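You operate a simulated robot arm through the tools that you are given. There is no shell and no other tool. Be economical: measure what you need, move in short steps, check, and stop when the job is done.

Carry out the task below with a simulated robot arm. There is one attempt and no reset: what you move stays moved.

TASK
Put the yellow sponge and the plain biscuit on the green platter.

It is judged by the outcome, as a careful person would: the job done as asked, and still so three seconds after it is handed in. It fails if anything else is knocked over, pushed out of place, dropped, spilled or broken.

THE ROBOT
A 7-joint arm with a two-finger parallel gripper, fixed in place. Base frame: the origin is at the foot of the arm, x ahead of it, y to its left, z up; the work surface is at about z = 0.75. Lengths are in m, angles in degrees, forces in N, time in s.
With the tool pointing down near the work surface it reaches from about 0.3 to 0.68 m from the base axis. Its first joint turns from -66.0 to 66.0 degrees. Payload 1.57 kg.
Tool frame: the origin (TCP) lies between the finger pads and is the grasp point; the fingertips stand 0.03 m ahead of it; z points along the fingers, y is the line along which they close. The gripper opens to 0.11 m. The fingers are 0.024 m wide and 0.012 m thick; the gripper's body (0.048 by 0.112 m) begins 0.078 m behind the TCP.
Orientation is that of the tool frame in the base frame, as [roll, pitch, yaw] about the fixed x, y, z axes, in that order (R = Rz(yaw) Ry(pitch) Rx(roll)). With the fingers straight down and closing along the base's y, the tool's x points along the base's -x, its y along +y and its z along -z.

THE INTERFACE
- The arm moves only by the tool step_arm. Its argument "rows" is a list that holds one entry, the list of rows, each a list of 7 numbers: the shift along the tool's x, y, z in units of 25 mm (1.0 is 25 mm), then the turn, a rotation vector about the tool's x, y, z in units of 8 degrees (1.0 is 8 degrees), then the finger opening in m, from 0 to 0.11. In form: [[[tx, ty, tz, rx, ry, rz, hand], ...]]. A call has 1 to 20 rows; each row shifts and turns the commanded pose from where the row before left it, along the tool's axes as they then stand. A call with a number of a shift or a turn outside -1 to 1 is refused whole. A row lasts 0.2 s, in which the tool goes at most 0.05 m and 8.6 degrees; a call with a longer step from one row to the next is refused whole, and so is a gripper value outside its range. A pose out of reach is approached as far as the arm can. The call stops where the force on the tool passes 40 N (or 10 N more than at its start, if that is more) or the arm is blocked; 0.2 s more then pass. The fingers move at their own pace (about 0.108 m/s each) and stop on an object; they squeeze with about 43 N. The grip force told is the motor's: it shows also when the fingers shut on nothing. Time passes only in rows, and 0.2 s behind the last, so rows that do not move let the fingers close. It gives the time, the measured TCP pose, the force on the tool (base axes), the opening and the grip force at its end, in the units of the frame above (readings bear some noise), and new pictures: "views" is both (left out), scene, wrist or none.
- Cameras (640 x 400 px; columns grow to the right, rows downward): "scene" is fixed at [0.1684, -0.408, 1.3838]; the picture's right is [0.66, -0.75, 0.00], its down [-0.55, -0.49, -0.67] and it looks along [0.50, 0.45, -0.74] (base axes); focal length 318 px, centre (320, 200). "wrist" rides on the gripper at [-0.036, 0, -0.08] in the tool frame; the picture's right is [0.00, -1.00, 0.00], its down [0.97, 0.00, -0.24] and it looks along [0.24, 0.00, 0.97] (tool axes); focal length 218 px, centre (320, 200).
- probe_pixels(camera, pixels): for up to 12 pixels [column, row] of the newest picture of that camera ("zoom" is the newest enlarged one), the place [x, y, z] in the base frame of the surface seen there, good to about 0.003 m. No time passes.
- inspect(camera, box): a new picture of the part [left, top, right, bottom] of that camera's present view, enlarged. No time passes.
- close_job(): hands the job in; it is judged then, once.

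Work in short steps. Measure before you move; look again where a grasp or a placing could have gone wrong, and mend it. You have 60 turns and 120 pictures in all, the two below and enlarged ones among them. Open the gripper and draw the arm clear of the work before you hand the job in, unless the task says otherwise; then end with one line.

The tools are called after ">>>" as name(argument=value, ...) on one line, values as JSON. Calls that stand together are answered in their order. step_arm: Moves the arm, as the interface text tells. Its arguments: {"type":"object","properties":{"rows":{"type":"array","items":{"type":"array","items":{"type":"array","items":{"type":"number"}}}},"views":{"type":"string","enum":["both","scene","wrist","none"]}},"required":["rows"]} The other tools are called the same way: probe_pixels (camera, pixels) gives the place of the surface under pixels of a picture; inspect (camera, box) takes an enlarged picture of a part of a camera's view; close_job () hands the job in.

At the start:

```text
time_s: 0.0
eef_pos: [0.3836, -0.0527, 1.011]
tool_rot: [179.9, 0.1, 180.0]
contact_force: [-0.5, 0.3, -0.7]
width: 0.1099
grasp_force: 0.0
```

scene: 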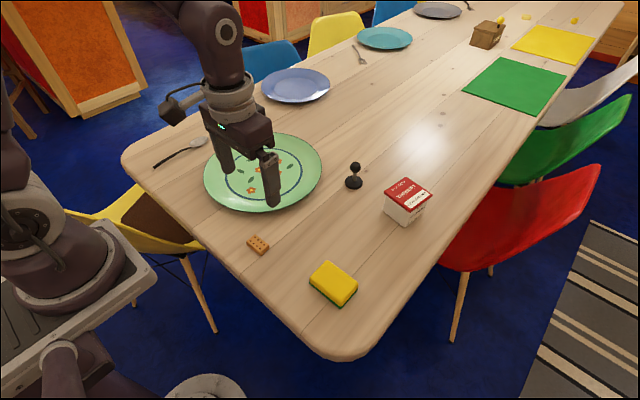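
wrist: 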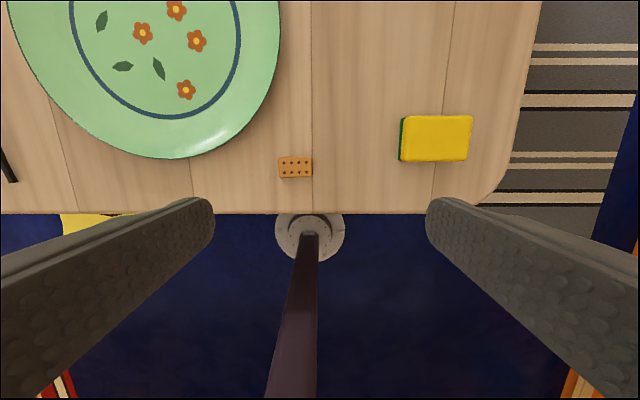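

I see the platter around (263,172), the biscuit at (258,245) and the sponge at (334,284) in the scene view. I'll measure them first.

>>> probe_pixels(camera="wrist", pixels=[[295, 167], [280, 160], [310, 160], [280, 176], [311, 176], [436, 138], [405, 120], [470, 120], [404, 158], [466, 158], [402, 140], [420, 185]])

>>> probe_pixels(camera="scene", pixels=[[263, 190], [240, 170], [290, 165], [206, 185], [320, 165], [262, 135], [240, 209], [285, 205], [258, 243], [335, 280], [354, 182], [300, 250]])

>>> inspect(camera="scene", box=[190, 120, 390, 320])

```text
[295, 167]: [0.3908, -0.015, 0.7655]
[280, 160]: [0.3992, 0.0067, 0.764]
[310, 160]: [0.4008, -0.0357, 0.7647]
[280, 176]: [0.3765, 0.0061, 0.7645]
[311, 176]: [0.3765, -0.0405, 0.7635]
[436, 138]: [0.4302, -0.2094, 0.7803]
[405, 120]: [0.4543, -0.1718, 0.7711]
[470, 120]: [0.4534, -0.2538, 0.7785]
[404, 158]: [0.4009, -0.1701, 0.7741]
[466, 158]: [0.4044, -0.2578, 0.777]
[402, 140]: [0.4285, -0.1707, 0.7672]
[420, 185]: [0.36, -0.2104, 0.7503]
```

```text
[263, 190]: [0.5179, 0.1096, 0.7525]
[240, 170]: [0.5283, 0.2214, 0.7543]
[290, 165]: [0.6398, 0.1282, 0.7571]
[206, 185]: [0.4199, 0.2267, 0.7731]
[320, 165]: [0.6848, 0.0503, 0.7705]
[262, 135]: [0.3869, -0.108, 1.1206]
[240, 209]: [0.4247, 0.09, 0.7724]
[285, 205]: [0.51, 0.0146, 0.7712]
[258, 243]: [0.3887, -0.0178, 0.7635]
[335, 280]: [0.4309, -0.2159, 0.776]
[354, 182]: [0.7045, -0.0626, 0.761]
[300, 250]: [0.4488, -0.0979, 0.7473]
```

```text
2.00 times, centred on (290, 220) of scene
```

zoom: 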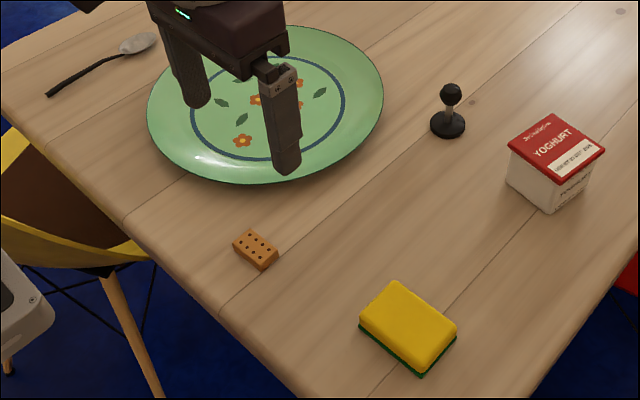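

The biscuit centre is about (0.389, -0.016), with its top at 0.764. I'll move above it and look again.

>>> step_arm(rows=[[[-0.03, 0.18, 0.8, 0, 0, 0, 0.09], [-0.03, 0.18, 0.8, 0, 0, 0, 0.09], [-0.03, 0.18, 0.8, 0, 0, 0, 0.09], [-0.03, 0.18, 0.8, 0, 0, 0, 0.09], [-0.03, 0.18, 0.8, 0, 0, 0, 0.09], [-0.03, 0.18, 0.8, 0, 0, 0, 0.09], [-0.03, 0.18, 0.8, 0, 0, 0, 0.09], [0, 0.18, 0.8, 0, 0, 0, 0.09], [0, 0, 0, 0, 0, 0, 0.09]]], views="both")

```text
time_s: 2.0
eef_pos: [0.3897, -0.0161, 0.8498]
tool_rot: [179.9, 0.0, -180.0]
contact_force: [0.1, 0.4, 0.2]
width: 0.0902
grasp_force: 0.1
```

scene: 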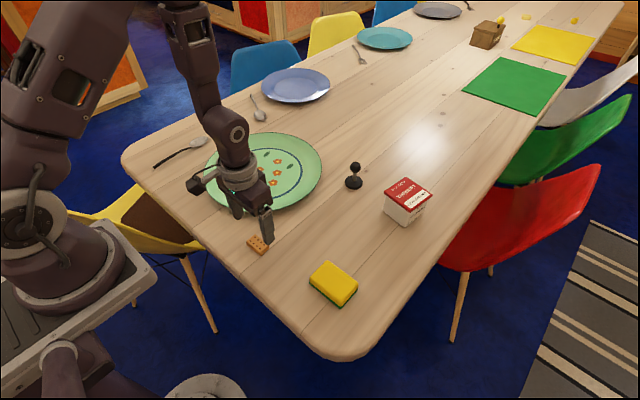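
wrist: 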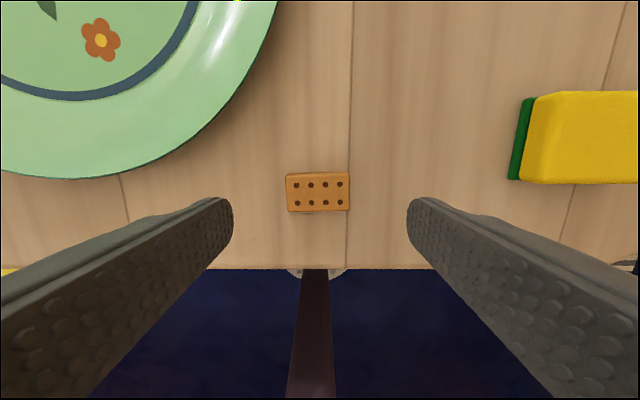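

The biscuit is at wrist (318,192), square to the gripper. I'll measure its edges before going down.

>>> probe_pixels(camera="wrist", pixels=[[318, 192], [289, 192], [347, 192], [318, 176], [318, 208], [250, 225], [390, 225], [247, 80], [60, 178], [150, 165]])

```text
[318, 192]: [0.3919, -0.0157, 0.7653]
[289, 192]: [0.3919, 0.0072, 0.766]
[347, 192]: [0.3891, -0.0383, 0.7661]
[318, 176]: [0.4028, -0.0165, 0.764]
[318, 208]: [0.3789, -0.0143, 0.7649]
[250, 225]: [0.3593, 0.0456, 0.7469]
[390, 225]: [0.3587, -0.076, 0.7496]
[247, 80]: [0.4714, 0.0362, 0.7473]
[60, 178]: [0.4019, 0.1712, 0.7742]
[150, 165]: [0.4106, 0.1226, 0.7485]
```

It is centred under the TCP. I'll descend until the fingertips are about 4 mm above the table, then close.

>>> step_arm(rows=[[[-0.05, 0, 0.66, 0, 0, 0, 0.08], [0, 0, 0.66, 0, 0, 0, 0.08], [0, 0, 0.66, 0, 0, 0, 0.08], [0, 0, 0.66, 0, 0, 0, 0.08], [0, 0, 0, 0, 0, 0, 0.08], [0, 0, 0, 0, 0, 0, 0.03], [0, 0, 0, 0, 0, 0, 0.03], [0, 0, 0, 0, 0, 0, 0.03]]], views="both")

```text
time_s: 3.8
eef_pos: [0.3927, -0.0172, 0.7838]
tool_rot: [179.9, 0.1, -180.0]
contact_force: [0.4, 0.5, -0.6]
width: 0.0479
grasp_force: 42.7
```

scene: 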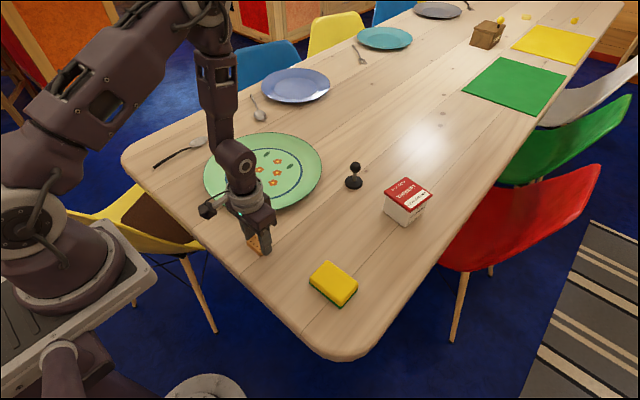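
wrist: 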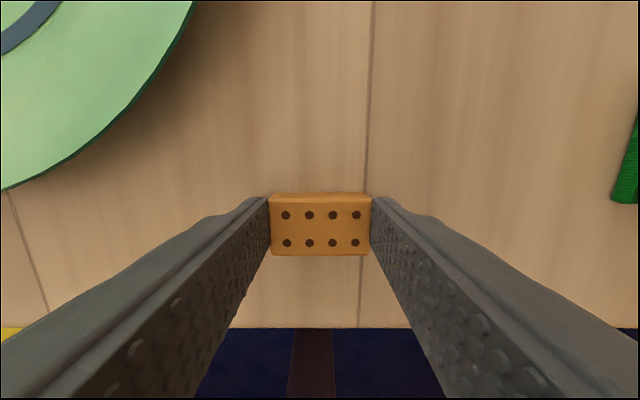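

The biscuit is held (width 0.048, 43 N). I'll lift it and move toward the platter, then measure the platter.

>>> step_arm(rows=[[[0, 0, -0.9, 0, 0, 0, 0.03], [0, 0, -0.9, 0, 0, 0, 0.03], [0, 0, -0.9, 0, 0, 0, 0.03], [0, 0, -0.9, 0, 0, 0, 0.03], [0, 0, -0.9, 0, 0, 0, 0.03], [-0.6, 0.9, 0, 0, 0, 0, 0.03], [-0.6, 0.9, 0, 0, 0, 0, 0.03], [-0.6, 0.9, 0, 0, 0, 0, 0.03], [-0.6, 0.9, 0, 0, 0, 0, 0.03], [-0.6, 0.9, 0, 0, 0, 0, 0.03], [-0.6, 0.9, 0, 0, 0, 0, 0.03], [0, 0.9, 0, 0, 0, 0, 0.03], [0, 0, 0, 0, 0, 0, 0.03]]], views="both")

```text
time_s: 6.6
eef_pos: [0.4802, 0.1425, 0.8956]
tool_rot: [179.9, 0.2, -180.0]
contact_force: [-0.6, 0.2, 0.1]
width: 0.048
grasp_force: 42.8
```

scene: 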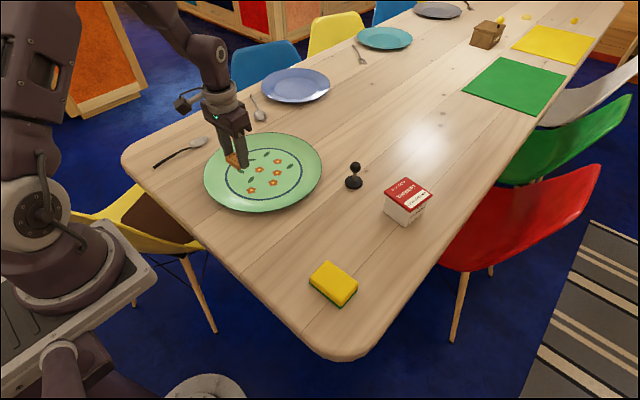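
wrist: 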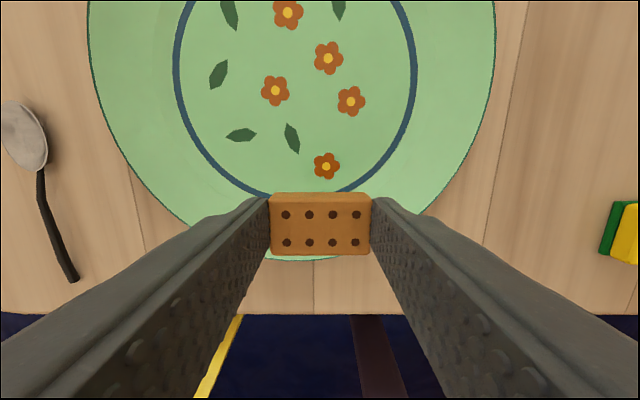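

>>> probe_pixels(camera="wrist", pixels=[[174, 70], [415, 70], [90, 60], [493, 60], [290, 190], [300, 257], [294, 60], [240, 150], [350, 150], [200, 130], [390, 130], [440, 120]])

>>> probe_pixels(camera="scene", pixels=[[265, 175], [290, 165], [240, 185], [270, 195], [300, 178], [280, 153], [315, 165], [208, 190], [262, 138], [262, 209]])

```text
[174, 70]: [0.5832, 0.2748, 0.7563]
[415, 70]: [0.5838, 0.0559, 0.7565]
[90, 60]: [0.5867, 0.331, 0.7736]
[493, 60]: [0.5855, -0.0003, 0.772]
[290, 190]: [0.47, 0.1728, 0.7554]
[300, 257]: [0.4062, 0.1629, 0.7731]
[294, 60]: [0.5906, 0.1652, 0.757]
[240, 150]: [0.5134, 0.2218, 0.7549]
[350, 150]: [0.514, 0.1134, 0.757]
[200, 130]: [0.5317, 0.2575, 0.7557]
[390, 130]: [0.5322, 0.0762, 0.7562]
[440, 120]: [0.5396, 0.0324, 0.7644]
```

```text
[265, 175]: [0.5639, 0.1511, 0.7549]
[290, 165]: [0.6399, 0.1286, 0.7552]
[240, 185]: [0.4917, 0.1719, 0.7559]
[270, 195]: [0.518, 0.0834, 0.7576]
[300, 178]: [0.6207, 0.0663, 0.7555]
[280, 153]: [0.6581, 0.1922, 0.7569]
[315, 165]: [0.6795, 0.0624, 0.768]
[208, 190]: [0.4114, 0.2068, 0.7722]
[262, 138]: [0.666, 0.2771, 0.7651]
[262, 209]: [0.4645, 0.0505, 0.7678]
```

The platter centre is about (0.57, 0.165), with a flat of about 0.11 m radius at z≈0.756. I'll put the biscuit at (0.55, 0.22) and leave room for the sponge.

>>> step_arm(rows=[[[-0.7, 0.78, 0, 0, 0, 0, 0.03], [-0.7, 0.78, 0, 0, 0, 0, 0.03], [-0.7, 0.78, 0, 0, 0, 0, 0.03], [-0.7, 0.78, 0, 0, 0, 0, 0.03], [0, 0, 0.8, 0, 0, 0, 0.03], [0, 0, 0.8, 0, 0, 0, 0.03], [0, 0, 0.8, 0, 0, 0, 0.03], [0, 0, 0.8, 0, 0, 0, 0.03], [0, 0, 0.5, 0, 0, 0, 0.03], [0, 0, 0.2, 0, 0, 0, 0.03], [0, 0, 0, 0, 0, 0, 0.03]]], views="both")

```text
time_s: 9.0
eef_pos: [0.5518, 0.2211, 0.7984]
tool_rot: [179.9, 0.0, -179.9]
contact_force: [1.0, -0.7, 0.0]
width: 0.0481
grasp_force: 43.5
```

scene: 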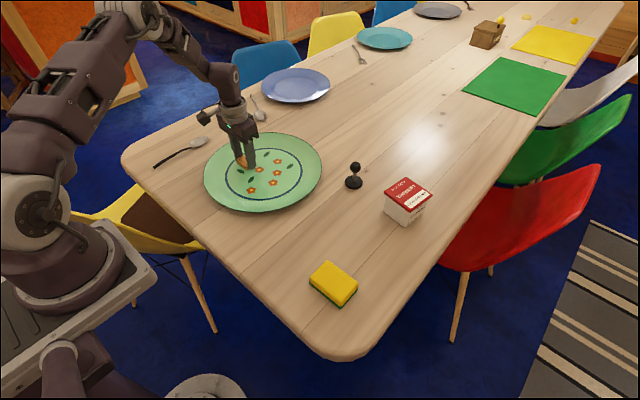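
wrist: 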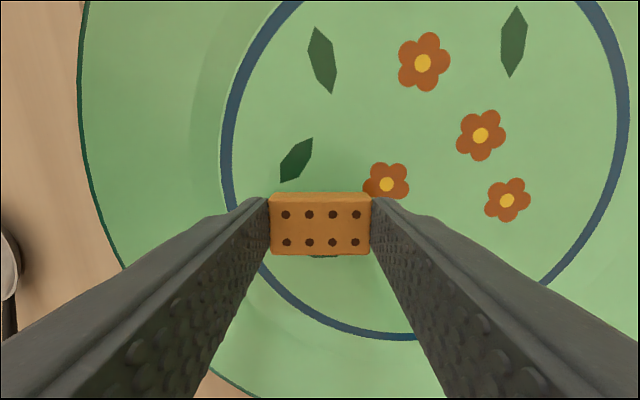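

There is no contact yet at 0.798. I'll lower slowly another 6 mm.

>>> step_arm(rows=[[[0, 0, 0.12, 0, 0, 0, 0.03], [0, 0, 0.12, 0, 0, 0, 0.03], [0, 0, 0, 0, 0, 0, 0.03]]], views="none")

```text
time_s: 9.8
eef_pos: [0.5506, 0.2207, 0.792]
tool_rot: [179.9, 0.1, -180.0]
contact_force: [-0.6, 0.4, 0.5]
width: 0.0481
grasp_force: 43.3
```

The biscuit should be within about 1 mm of the plate. I'll open and withdraw straight up.

>>> step_arm(rows=[[[0, 0, 0.05, 0, 0, 0, 0.048], [0, 0, 0, 0, 0, 0, 0.056], [0, 0, 0, 0, 0, 0, 0.07], [0, 0, 0, 0, 0, 0, 0.07], [0, 0, -0.5, 0, 0, 0, 0.07], [0, 0, -0.9, 0, 0, 0, 0.07], [0, 0, -0.9, 0, 0, 0, 0.07], [0, 0, -0.9, 0, 0, 0, 0.07], [0, 0, -0.9, 0, 0, 0, 0.07], [0, 0, 0, 0, 0, 0, 0.07]]], views="both")

```text
time_s: 12.0
eef_pos: [0.5511, 0.2189, 0.8967]
tool_rot: [179.9, 0.1, -180.0]
contact_force: [-0.9, 0.4, 0.3]
width: 0.0699
grasp_force: 0.1
```

scene: 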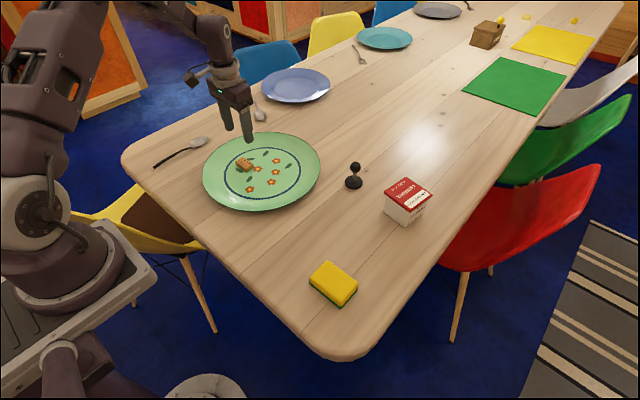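
wrist: 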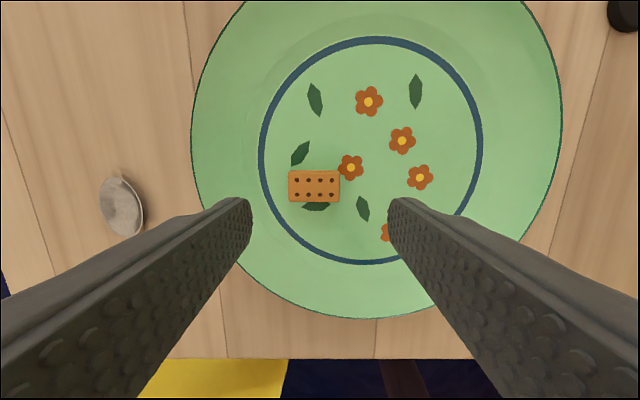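

The biscuit sits flat on the platter. Next I'll move to the sponge at about (0.43, -0.214), then turn 90° to grip its short side.

>>> step_arm(rows=[[[0.27, -0.96, 0, 0, 0, 0, 0.1], [0.27, -0.96, 0, 0, 0, 0, 0.1], [0.27, -0.96, 0, 0, 0, 0, 0.1], [0.27, -0.96, 0, 0, 0, 0, 0.1], [0.27, -0.96, 0, 0, 0, 0, 0.1], [0.27, -0.96, 0, 0, 0, 0, 0.1], [0.27, -0.96, 0, 0, 0, 0, 0.1], [0.27, -0.96, 0, 0, 0, 0, 0.1], [0.27, -0.96, 0, 0, 0, 0, 0.1], [0.27, -0.96, 0, 0, 0, 0, 0.1], [0.27, -0.96, 0, 0, 0, 0, 0.1], [0.27, -0.96, 0, 0, 0, 0, 0.1], [0.27, -0.96, 0, 0, 0, 0, 0.1], [0.27, -0.96, 0, 0, 0, 0, 0.1], [0.27, -0.96, 0, 0, 0, 0, 0.1], [0.27, -0.96, 0, 0, 0, 0, 0.1], [0.27, -0.96, 0, 0, 0, 0, 0.1], [0.27, -0.96, 0, 0, 0, 0, 0.1], [0, 0, 0, 0, 0, 0, 0.1]]], views="wrist")

>>> step_arm(rows=[[[0, 0, 0, 0, 0, 0.95, 0.1], [0, 0, 0, 0, 0, 0.95, 0.1], [0, 0, 0, 0, 0, 0.95, 0.1], [0, 0, 0, 0, 0, 0.95, 0.1], [0, 0, 0, 0, 0, 0.95, 0.1], [0, 0, 0, 0, 0, 0.95, 0.1], [0, 0, 0, 0, 0, 0.95, 0.1], [0, 0, 0, 0, 0, 0.95, 0.1], [0, 0, 0, 0, 0, 0.95, 0.1], [0, 0, 0, 0, 0, 0.95, 0.1], [0, 0, 0, 0, 0, 0.95, 0.1], [0, 0, 0, 0, 0, 0.8, 0.1], [0, 0, 0, 0, 0, 0, 0.1]]], views="both")

```text
time_s: 16.0
eef_pos: [0.4282, -0.2123, 0.8952]
tool_rot: [179.9, 0.1, -180.0]
contact_force: [-0.2, -0.7, 0.3]
width: 0.0998
grasp_force: 0.0
```

wrist: 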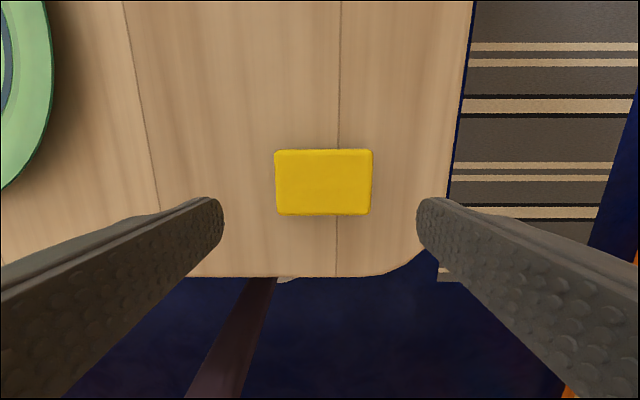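

```text
time_s: 18.8
eef_pos: [0.4278, -0.2133, 0.895]
tool_rot: [180.0, 0.0, 90.0]
contact_force: [-0.1, -0.5, 0.0]
width: 0.0999
grasp_force: 0.1
```

scene: 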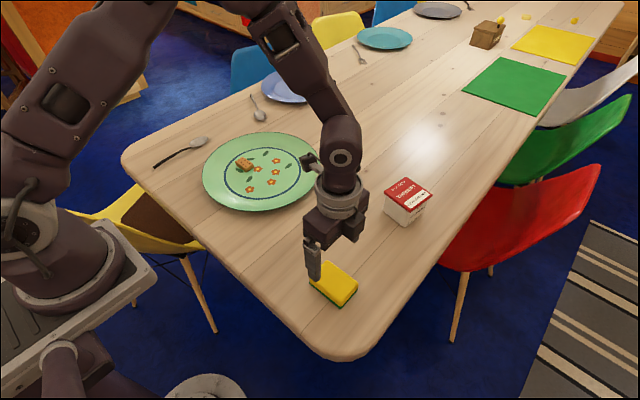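
wrist: 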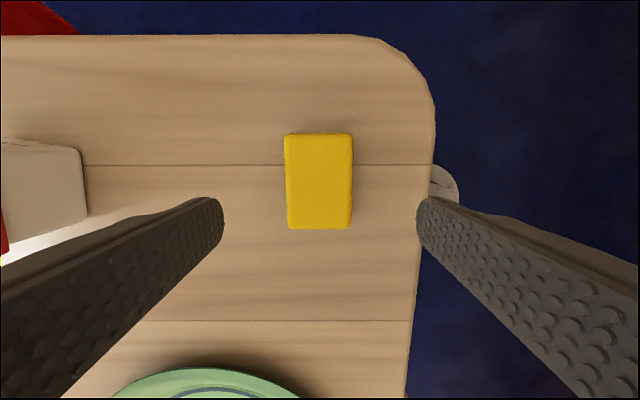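

The sponge is at wrist (318,181), square to the fingers. I'll measure its centre.

>>> probe_pixels(camera="wrist", pixels=[[318, 181], [288, 181], [350, 181], [318, 138], [318, 226], [250, 200], [400, 200]])

```text
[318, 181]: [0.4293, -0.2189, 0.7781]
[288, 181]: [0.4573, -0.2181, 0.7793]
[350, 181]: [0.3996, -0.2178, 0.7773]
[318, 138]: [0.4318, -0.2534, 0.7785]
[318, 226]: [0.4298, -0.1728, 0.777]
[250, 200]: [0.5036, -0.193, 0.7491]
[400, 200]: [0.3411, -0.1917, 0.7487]
```

The sponge is centred under the TCP. I'll descend to TCP z≈0.785 and close.

>>> step_arm(rows=[[[0, 0.02, 0.8, 0, 0, 0, 0.095], [0, 0.02, 0.8, 0, 0, 0, 0.095], [0, 0, 0.8, 0, 0, 0, 0.095], [0, 0, 0.8, 0, 0, 0, 0.095], [0, 0, 0.8, 0, 0, 0, 0.095], [0, 0, 0.4, 0, 0, 0, 0.095], [0, 0, 0, 0, 0, 0, 0.095], [0, 0, 0, 0, 0, 0, 0.03], [0, 0, 0, 0, 0, 0, 0.03], [0, 0, 0, 0, 0, 0, 0.03], [0, 0, 0, 0, 0, 0, 0.03]]], views="wrist")

```text
time_s: 21.2
eef_pos: [0.4301, -0.2125, 0.7845]
tool_rot: [179.9, -0.1, 90.0]
contact_force: [0.4, 0.6, -0.8]
width: 0.0606
grasp_force: 43.0
```

wrist: 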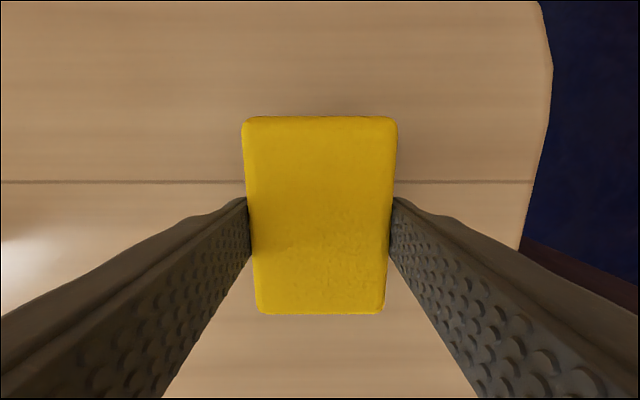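

The sponge is held. I'll lift it and carry it over the platter.

>>> step_arm(rows=[[[0, 0, -0.9, 0, 0, 0, 0.03], [0, 0, -0.9, 0, 0, 0, 0.03], [0, 0, -0.9, 0, 0, 0, 0.03], [0, 0, -0.9, 0, 0, 0, 0.03], [0, 0, -0.9, 0, 0, 0, 0.03], [0.95, 0.371, 0, 0, 0, 0, 0.03], [0.95, 0.371, 0, 0, 0, 0, 0.03], [0.95, 0.371, 0, 0, 0, 0, 0.03], [0.95, 0.371, 0, 0, 0, 0, 0.03], [0.95, 0.371, 0, 0, 0, 0, 0.03], [0.95, 0.371, 0, 0, 0, 0, 0.03], [0.95, 0.371, 0, 0, 0, 0, 0.03], [0.95, 0.371, 0, 0, 0, 0, 0.03], [0.95, 0.371, 0, 0, 0, 0, 0.03], [0.95, 0.371, 0, 0, 0, 0, 0.03], [0.95, 0.371, 0, 0, 0, 0, 0.03], [0.95, 0.371, 0, 0, 0, 0, 0.03], [0.95, 0.371, 0, 0, 0, 0, 0.03], [0.95, 0.371, 0, 0, 0, 0, 0.03], [0, 0, 0, 0, 0, 0, 0.03]]], views="both")

```text
time_s: 25.4
eef_pos: [0.5577, 0.121, 0.8993]
tool_rot: [179.9, -0.1, 90.0]
contact_force: [0.1, 0.0, -0.4]
width: 0.0603
grasp_force: 42.8
```

scene: 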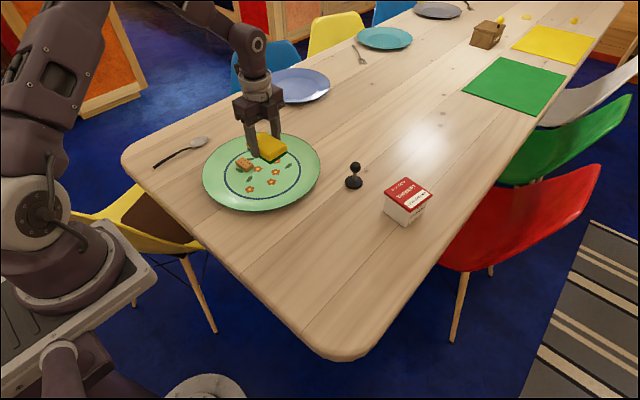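
wrist: 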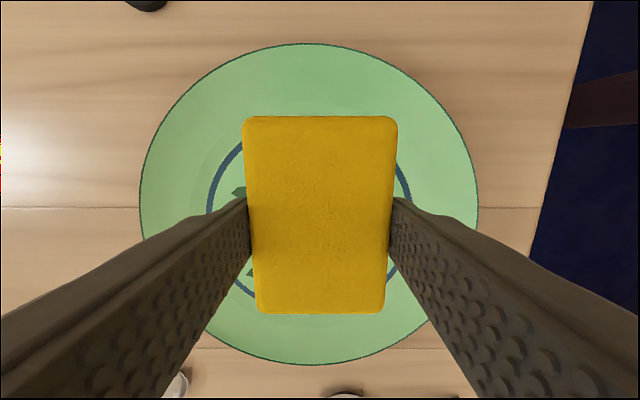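

I'll confirm where the biscuit and platter are before lowering.

>>> probe_pixels(camera="scene", pixels=[[245, 163], [251, 167], [239, 163], [247, 170], [318, 168], [204, 190], [280, 195], [275, 204]])

>>> inspect(camera="scene", box=[190, 100, 340, 220])

>>> probe_pixels(camera="wrist", pixels=[[320, 45], [142, 190], [475, 190], [320, 362], [320, 120], [320, 310]])

```text
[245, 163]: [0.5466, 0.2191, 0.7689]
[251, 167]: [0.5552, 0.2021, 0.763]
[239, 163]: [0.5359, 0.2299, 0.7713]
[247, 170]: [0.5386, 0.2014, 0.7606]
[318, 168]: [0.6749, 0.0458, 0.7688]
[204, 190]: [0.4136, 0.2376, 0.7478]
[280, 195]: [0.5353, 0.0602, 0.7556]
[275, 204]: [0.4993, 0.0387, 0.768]
```

```text
3.33 times, centred on (265, 160) of scene
```

zoom: 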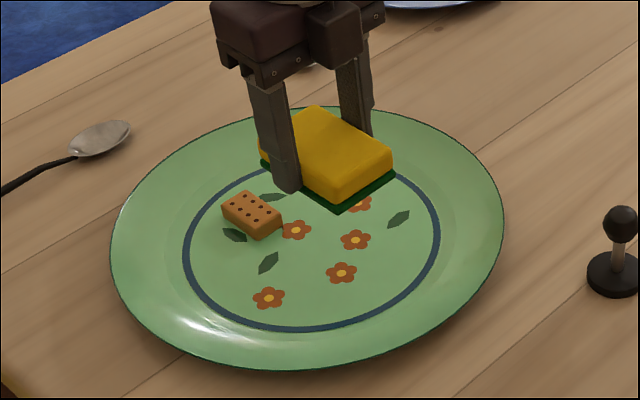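

```text
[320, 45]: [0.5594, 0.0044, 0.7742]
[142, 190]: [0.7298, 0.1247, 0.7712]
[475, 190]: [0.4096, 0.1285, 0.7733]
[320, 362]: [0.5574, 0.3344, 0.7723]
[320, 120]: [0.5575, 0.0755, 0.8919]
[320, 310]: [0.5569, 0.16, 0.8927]
```

There's clearance: the sponge ends at y≈0.165 and the biscuit starts at ≈0.196. I'll lower the sponge.

>>> step_arm(rows=[[[0, 0, 0.8, 0, 0, 0, 0.03], [0, 0, 0.8, 0, 0, 0, 0.03], [0, 0, 0.8, 0, 0, 0, 0.03], [0, 0, 0.8, 0, 0, 0, 0.03], [0, 0, 0.5, 0, 0, 0, 0.03], [0, 0, 0.3, 0, 0, 0, 0.03], [0, 0, 0.14, 0, 0, 0, 0.03], [0, 0, 0.1, 0, 0, 0, 0.03], [0, 0, 0, 0, 0, 0, 0.03]]], views="scene")

```text
time_s: 27.4
eef_pos: [0.5603, 0.1234, 0.7922]
tool_rot: [179.8, -0.2, 90.0]
contact_force: [-0.4, 15.4, 30.9]
width: 0.0606
grasp_force: 43.1
```

scene: 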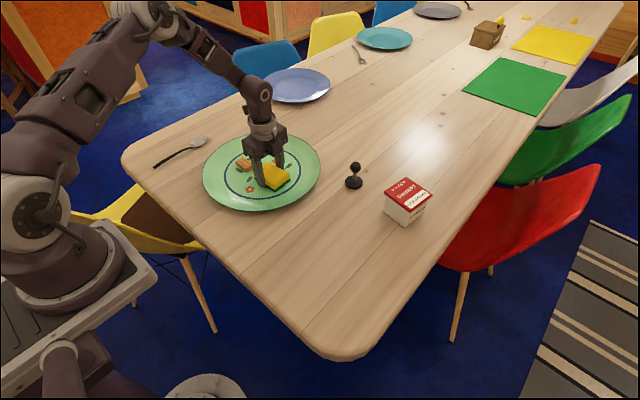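

There is contact (31 N). I'll ease up slightly, release, and rise.

>>> step_arm(rows=[[[0, 0, -0.04, 0, 0, 0, 0.03], [0, 0, 0, 0, 0, 0, 0.064], [0, 0, 0, 0, 0, 0, 0.08], [0, 0, 0, 0, 0, 0, 0.08], [0, 0, -0.5, 0, 0, 0, 0.08], [0, 0, -0.9, 0, 0, 0, 0.08], [0, 0, -0.9, 0, 0, 0, 0.08], [0, 0, -0.9, 0, 0, 0, 0.08], [0, 0, -0.9, 0, 0, 0, 0.08], [0, 0, -0.9, 0, 0, 0, 0.08], [0.9, -0.9, -0.3, 0, 0, 0, 0.08], [-0.3, -0.9, -0.3, 0, 0, 0, 0.08], [-0.3, -0.9, -0.3, 0, 0, 0, 0.08], [0, -0.9, -0.3, 0, 0, 0, 0.08], [0, -0.9, -0.3, 0, 0, 0, 0.08], [0, 0, 0, 0, 0, 0, 0.08]]], views="both")

>>> inspect(camera="scene", box=[190, 100, 340, 220])

```text
time_s: 30.8
eef_pos: [0.4467, 0.1291, 0.9509]
tool_rot: [180.0, -0.1, 89.9]
contact_force: [0.2, -1.0, -0.6]
width: 0.08
grasp_force: 0.1
```

scene: 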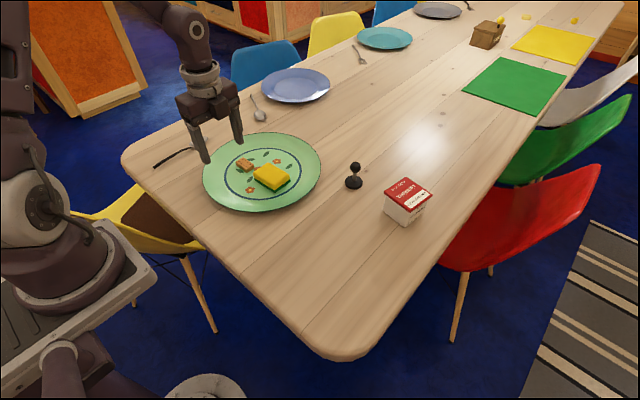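
wrist: 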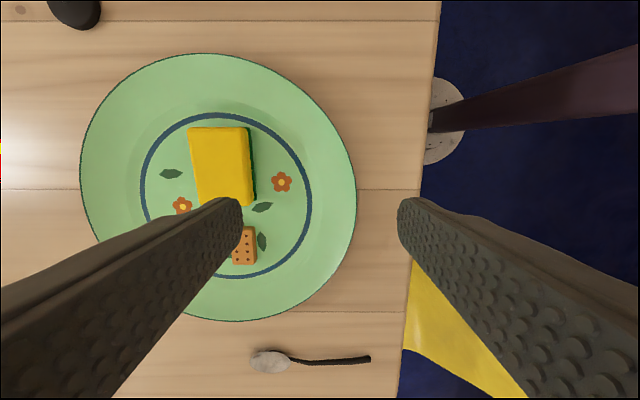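

```text
3.33 times, centred on (265, 160) of scene
```

zoom: 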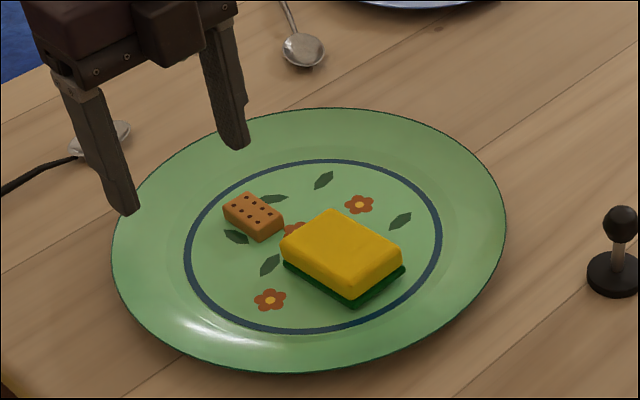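

Both items rest flat on the platter, and the gripper is open and clear at z 0.95. I'm handing the job in.

>>> close_job()

```text
The job is handed in.
```

The yellow sponge and the biscuit are both lying flat on the green platter; the platter may have slid 2–3 mm when I set the biscuit down, and I saw nothing else disturbed.
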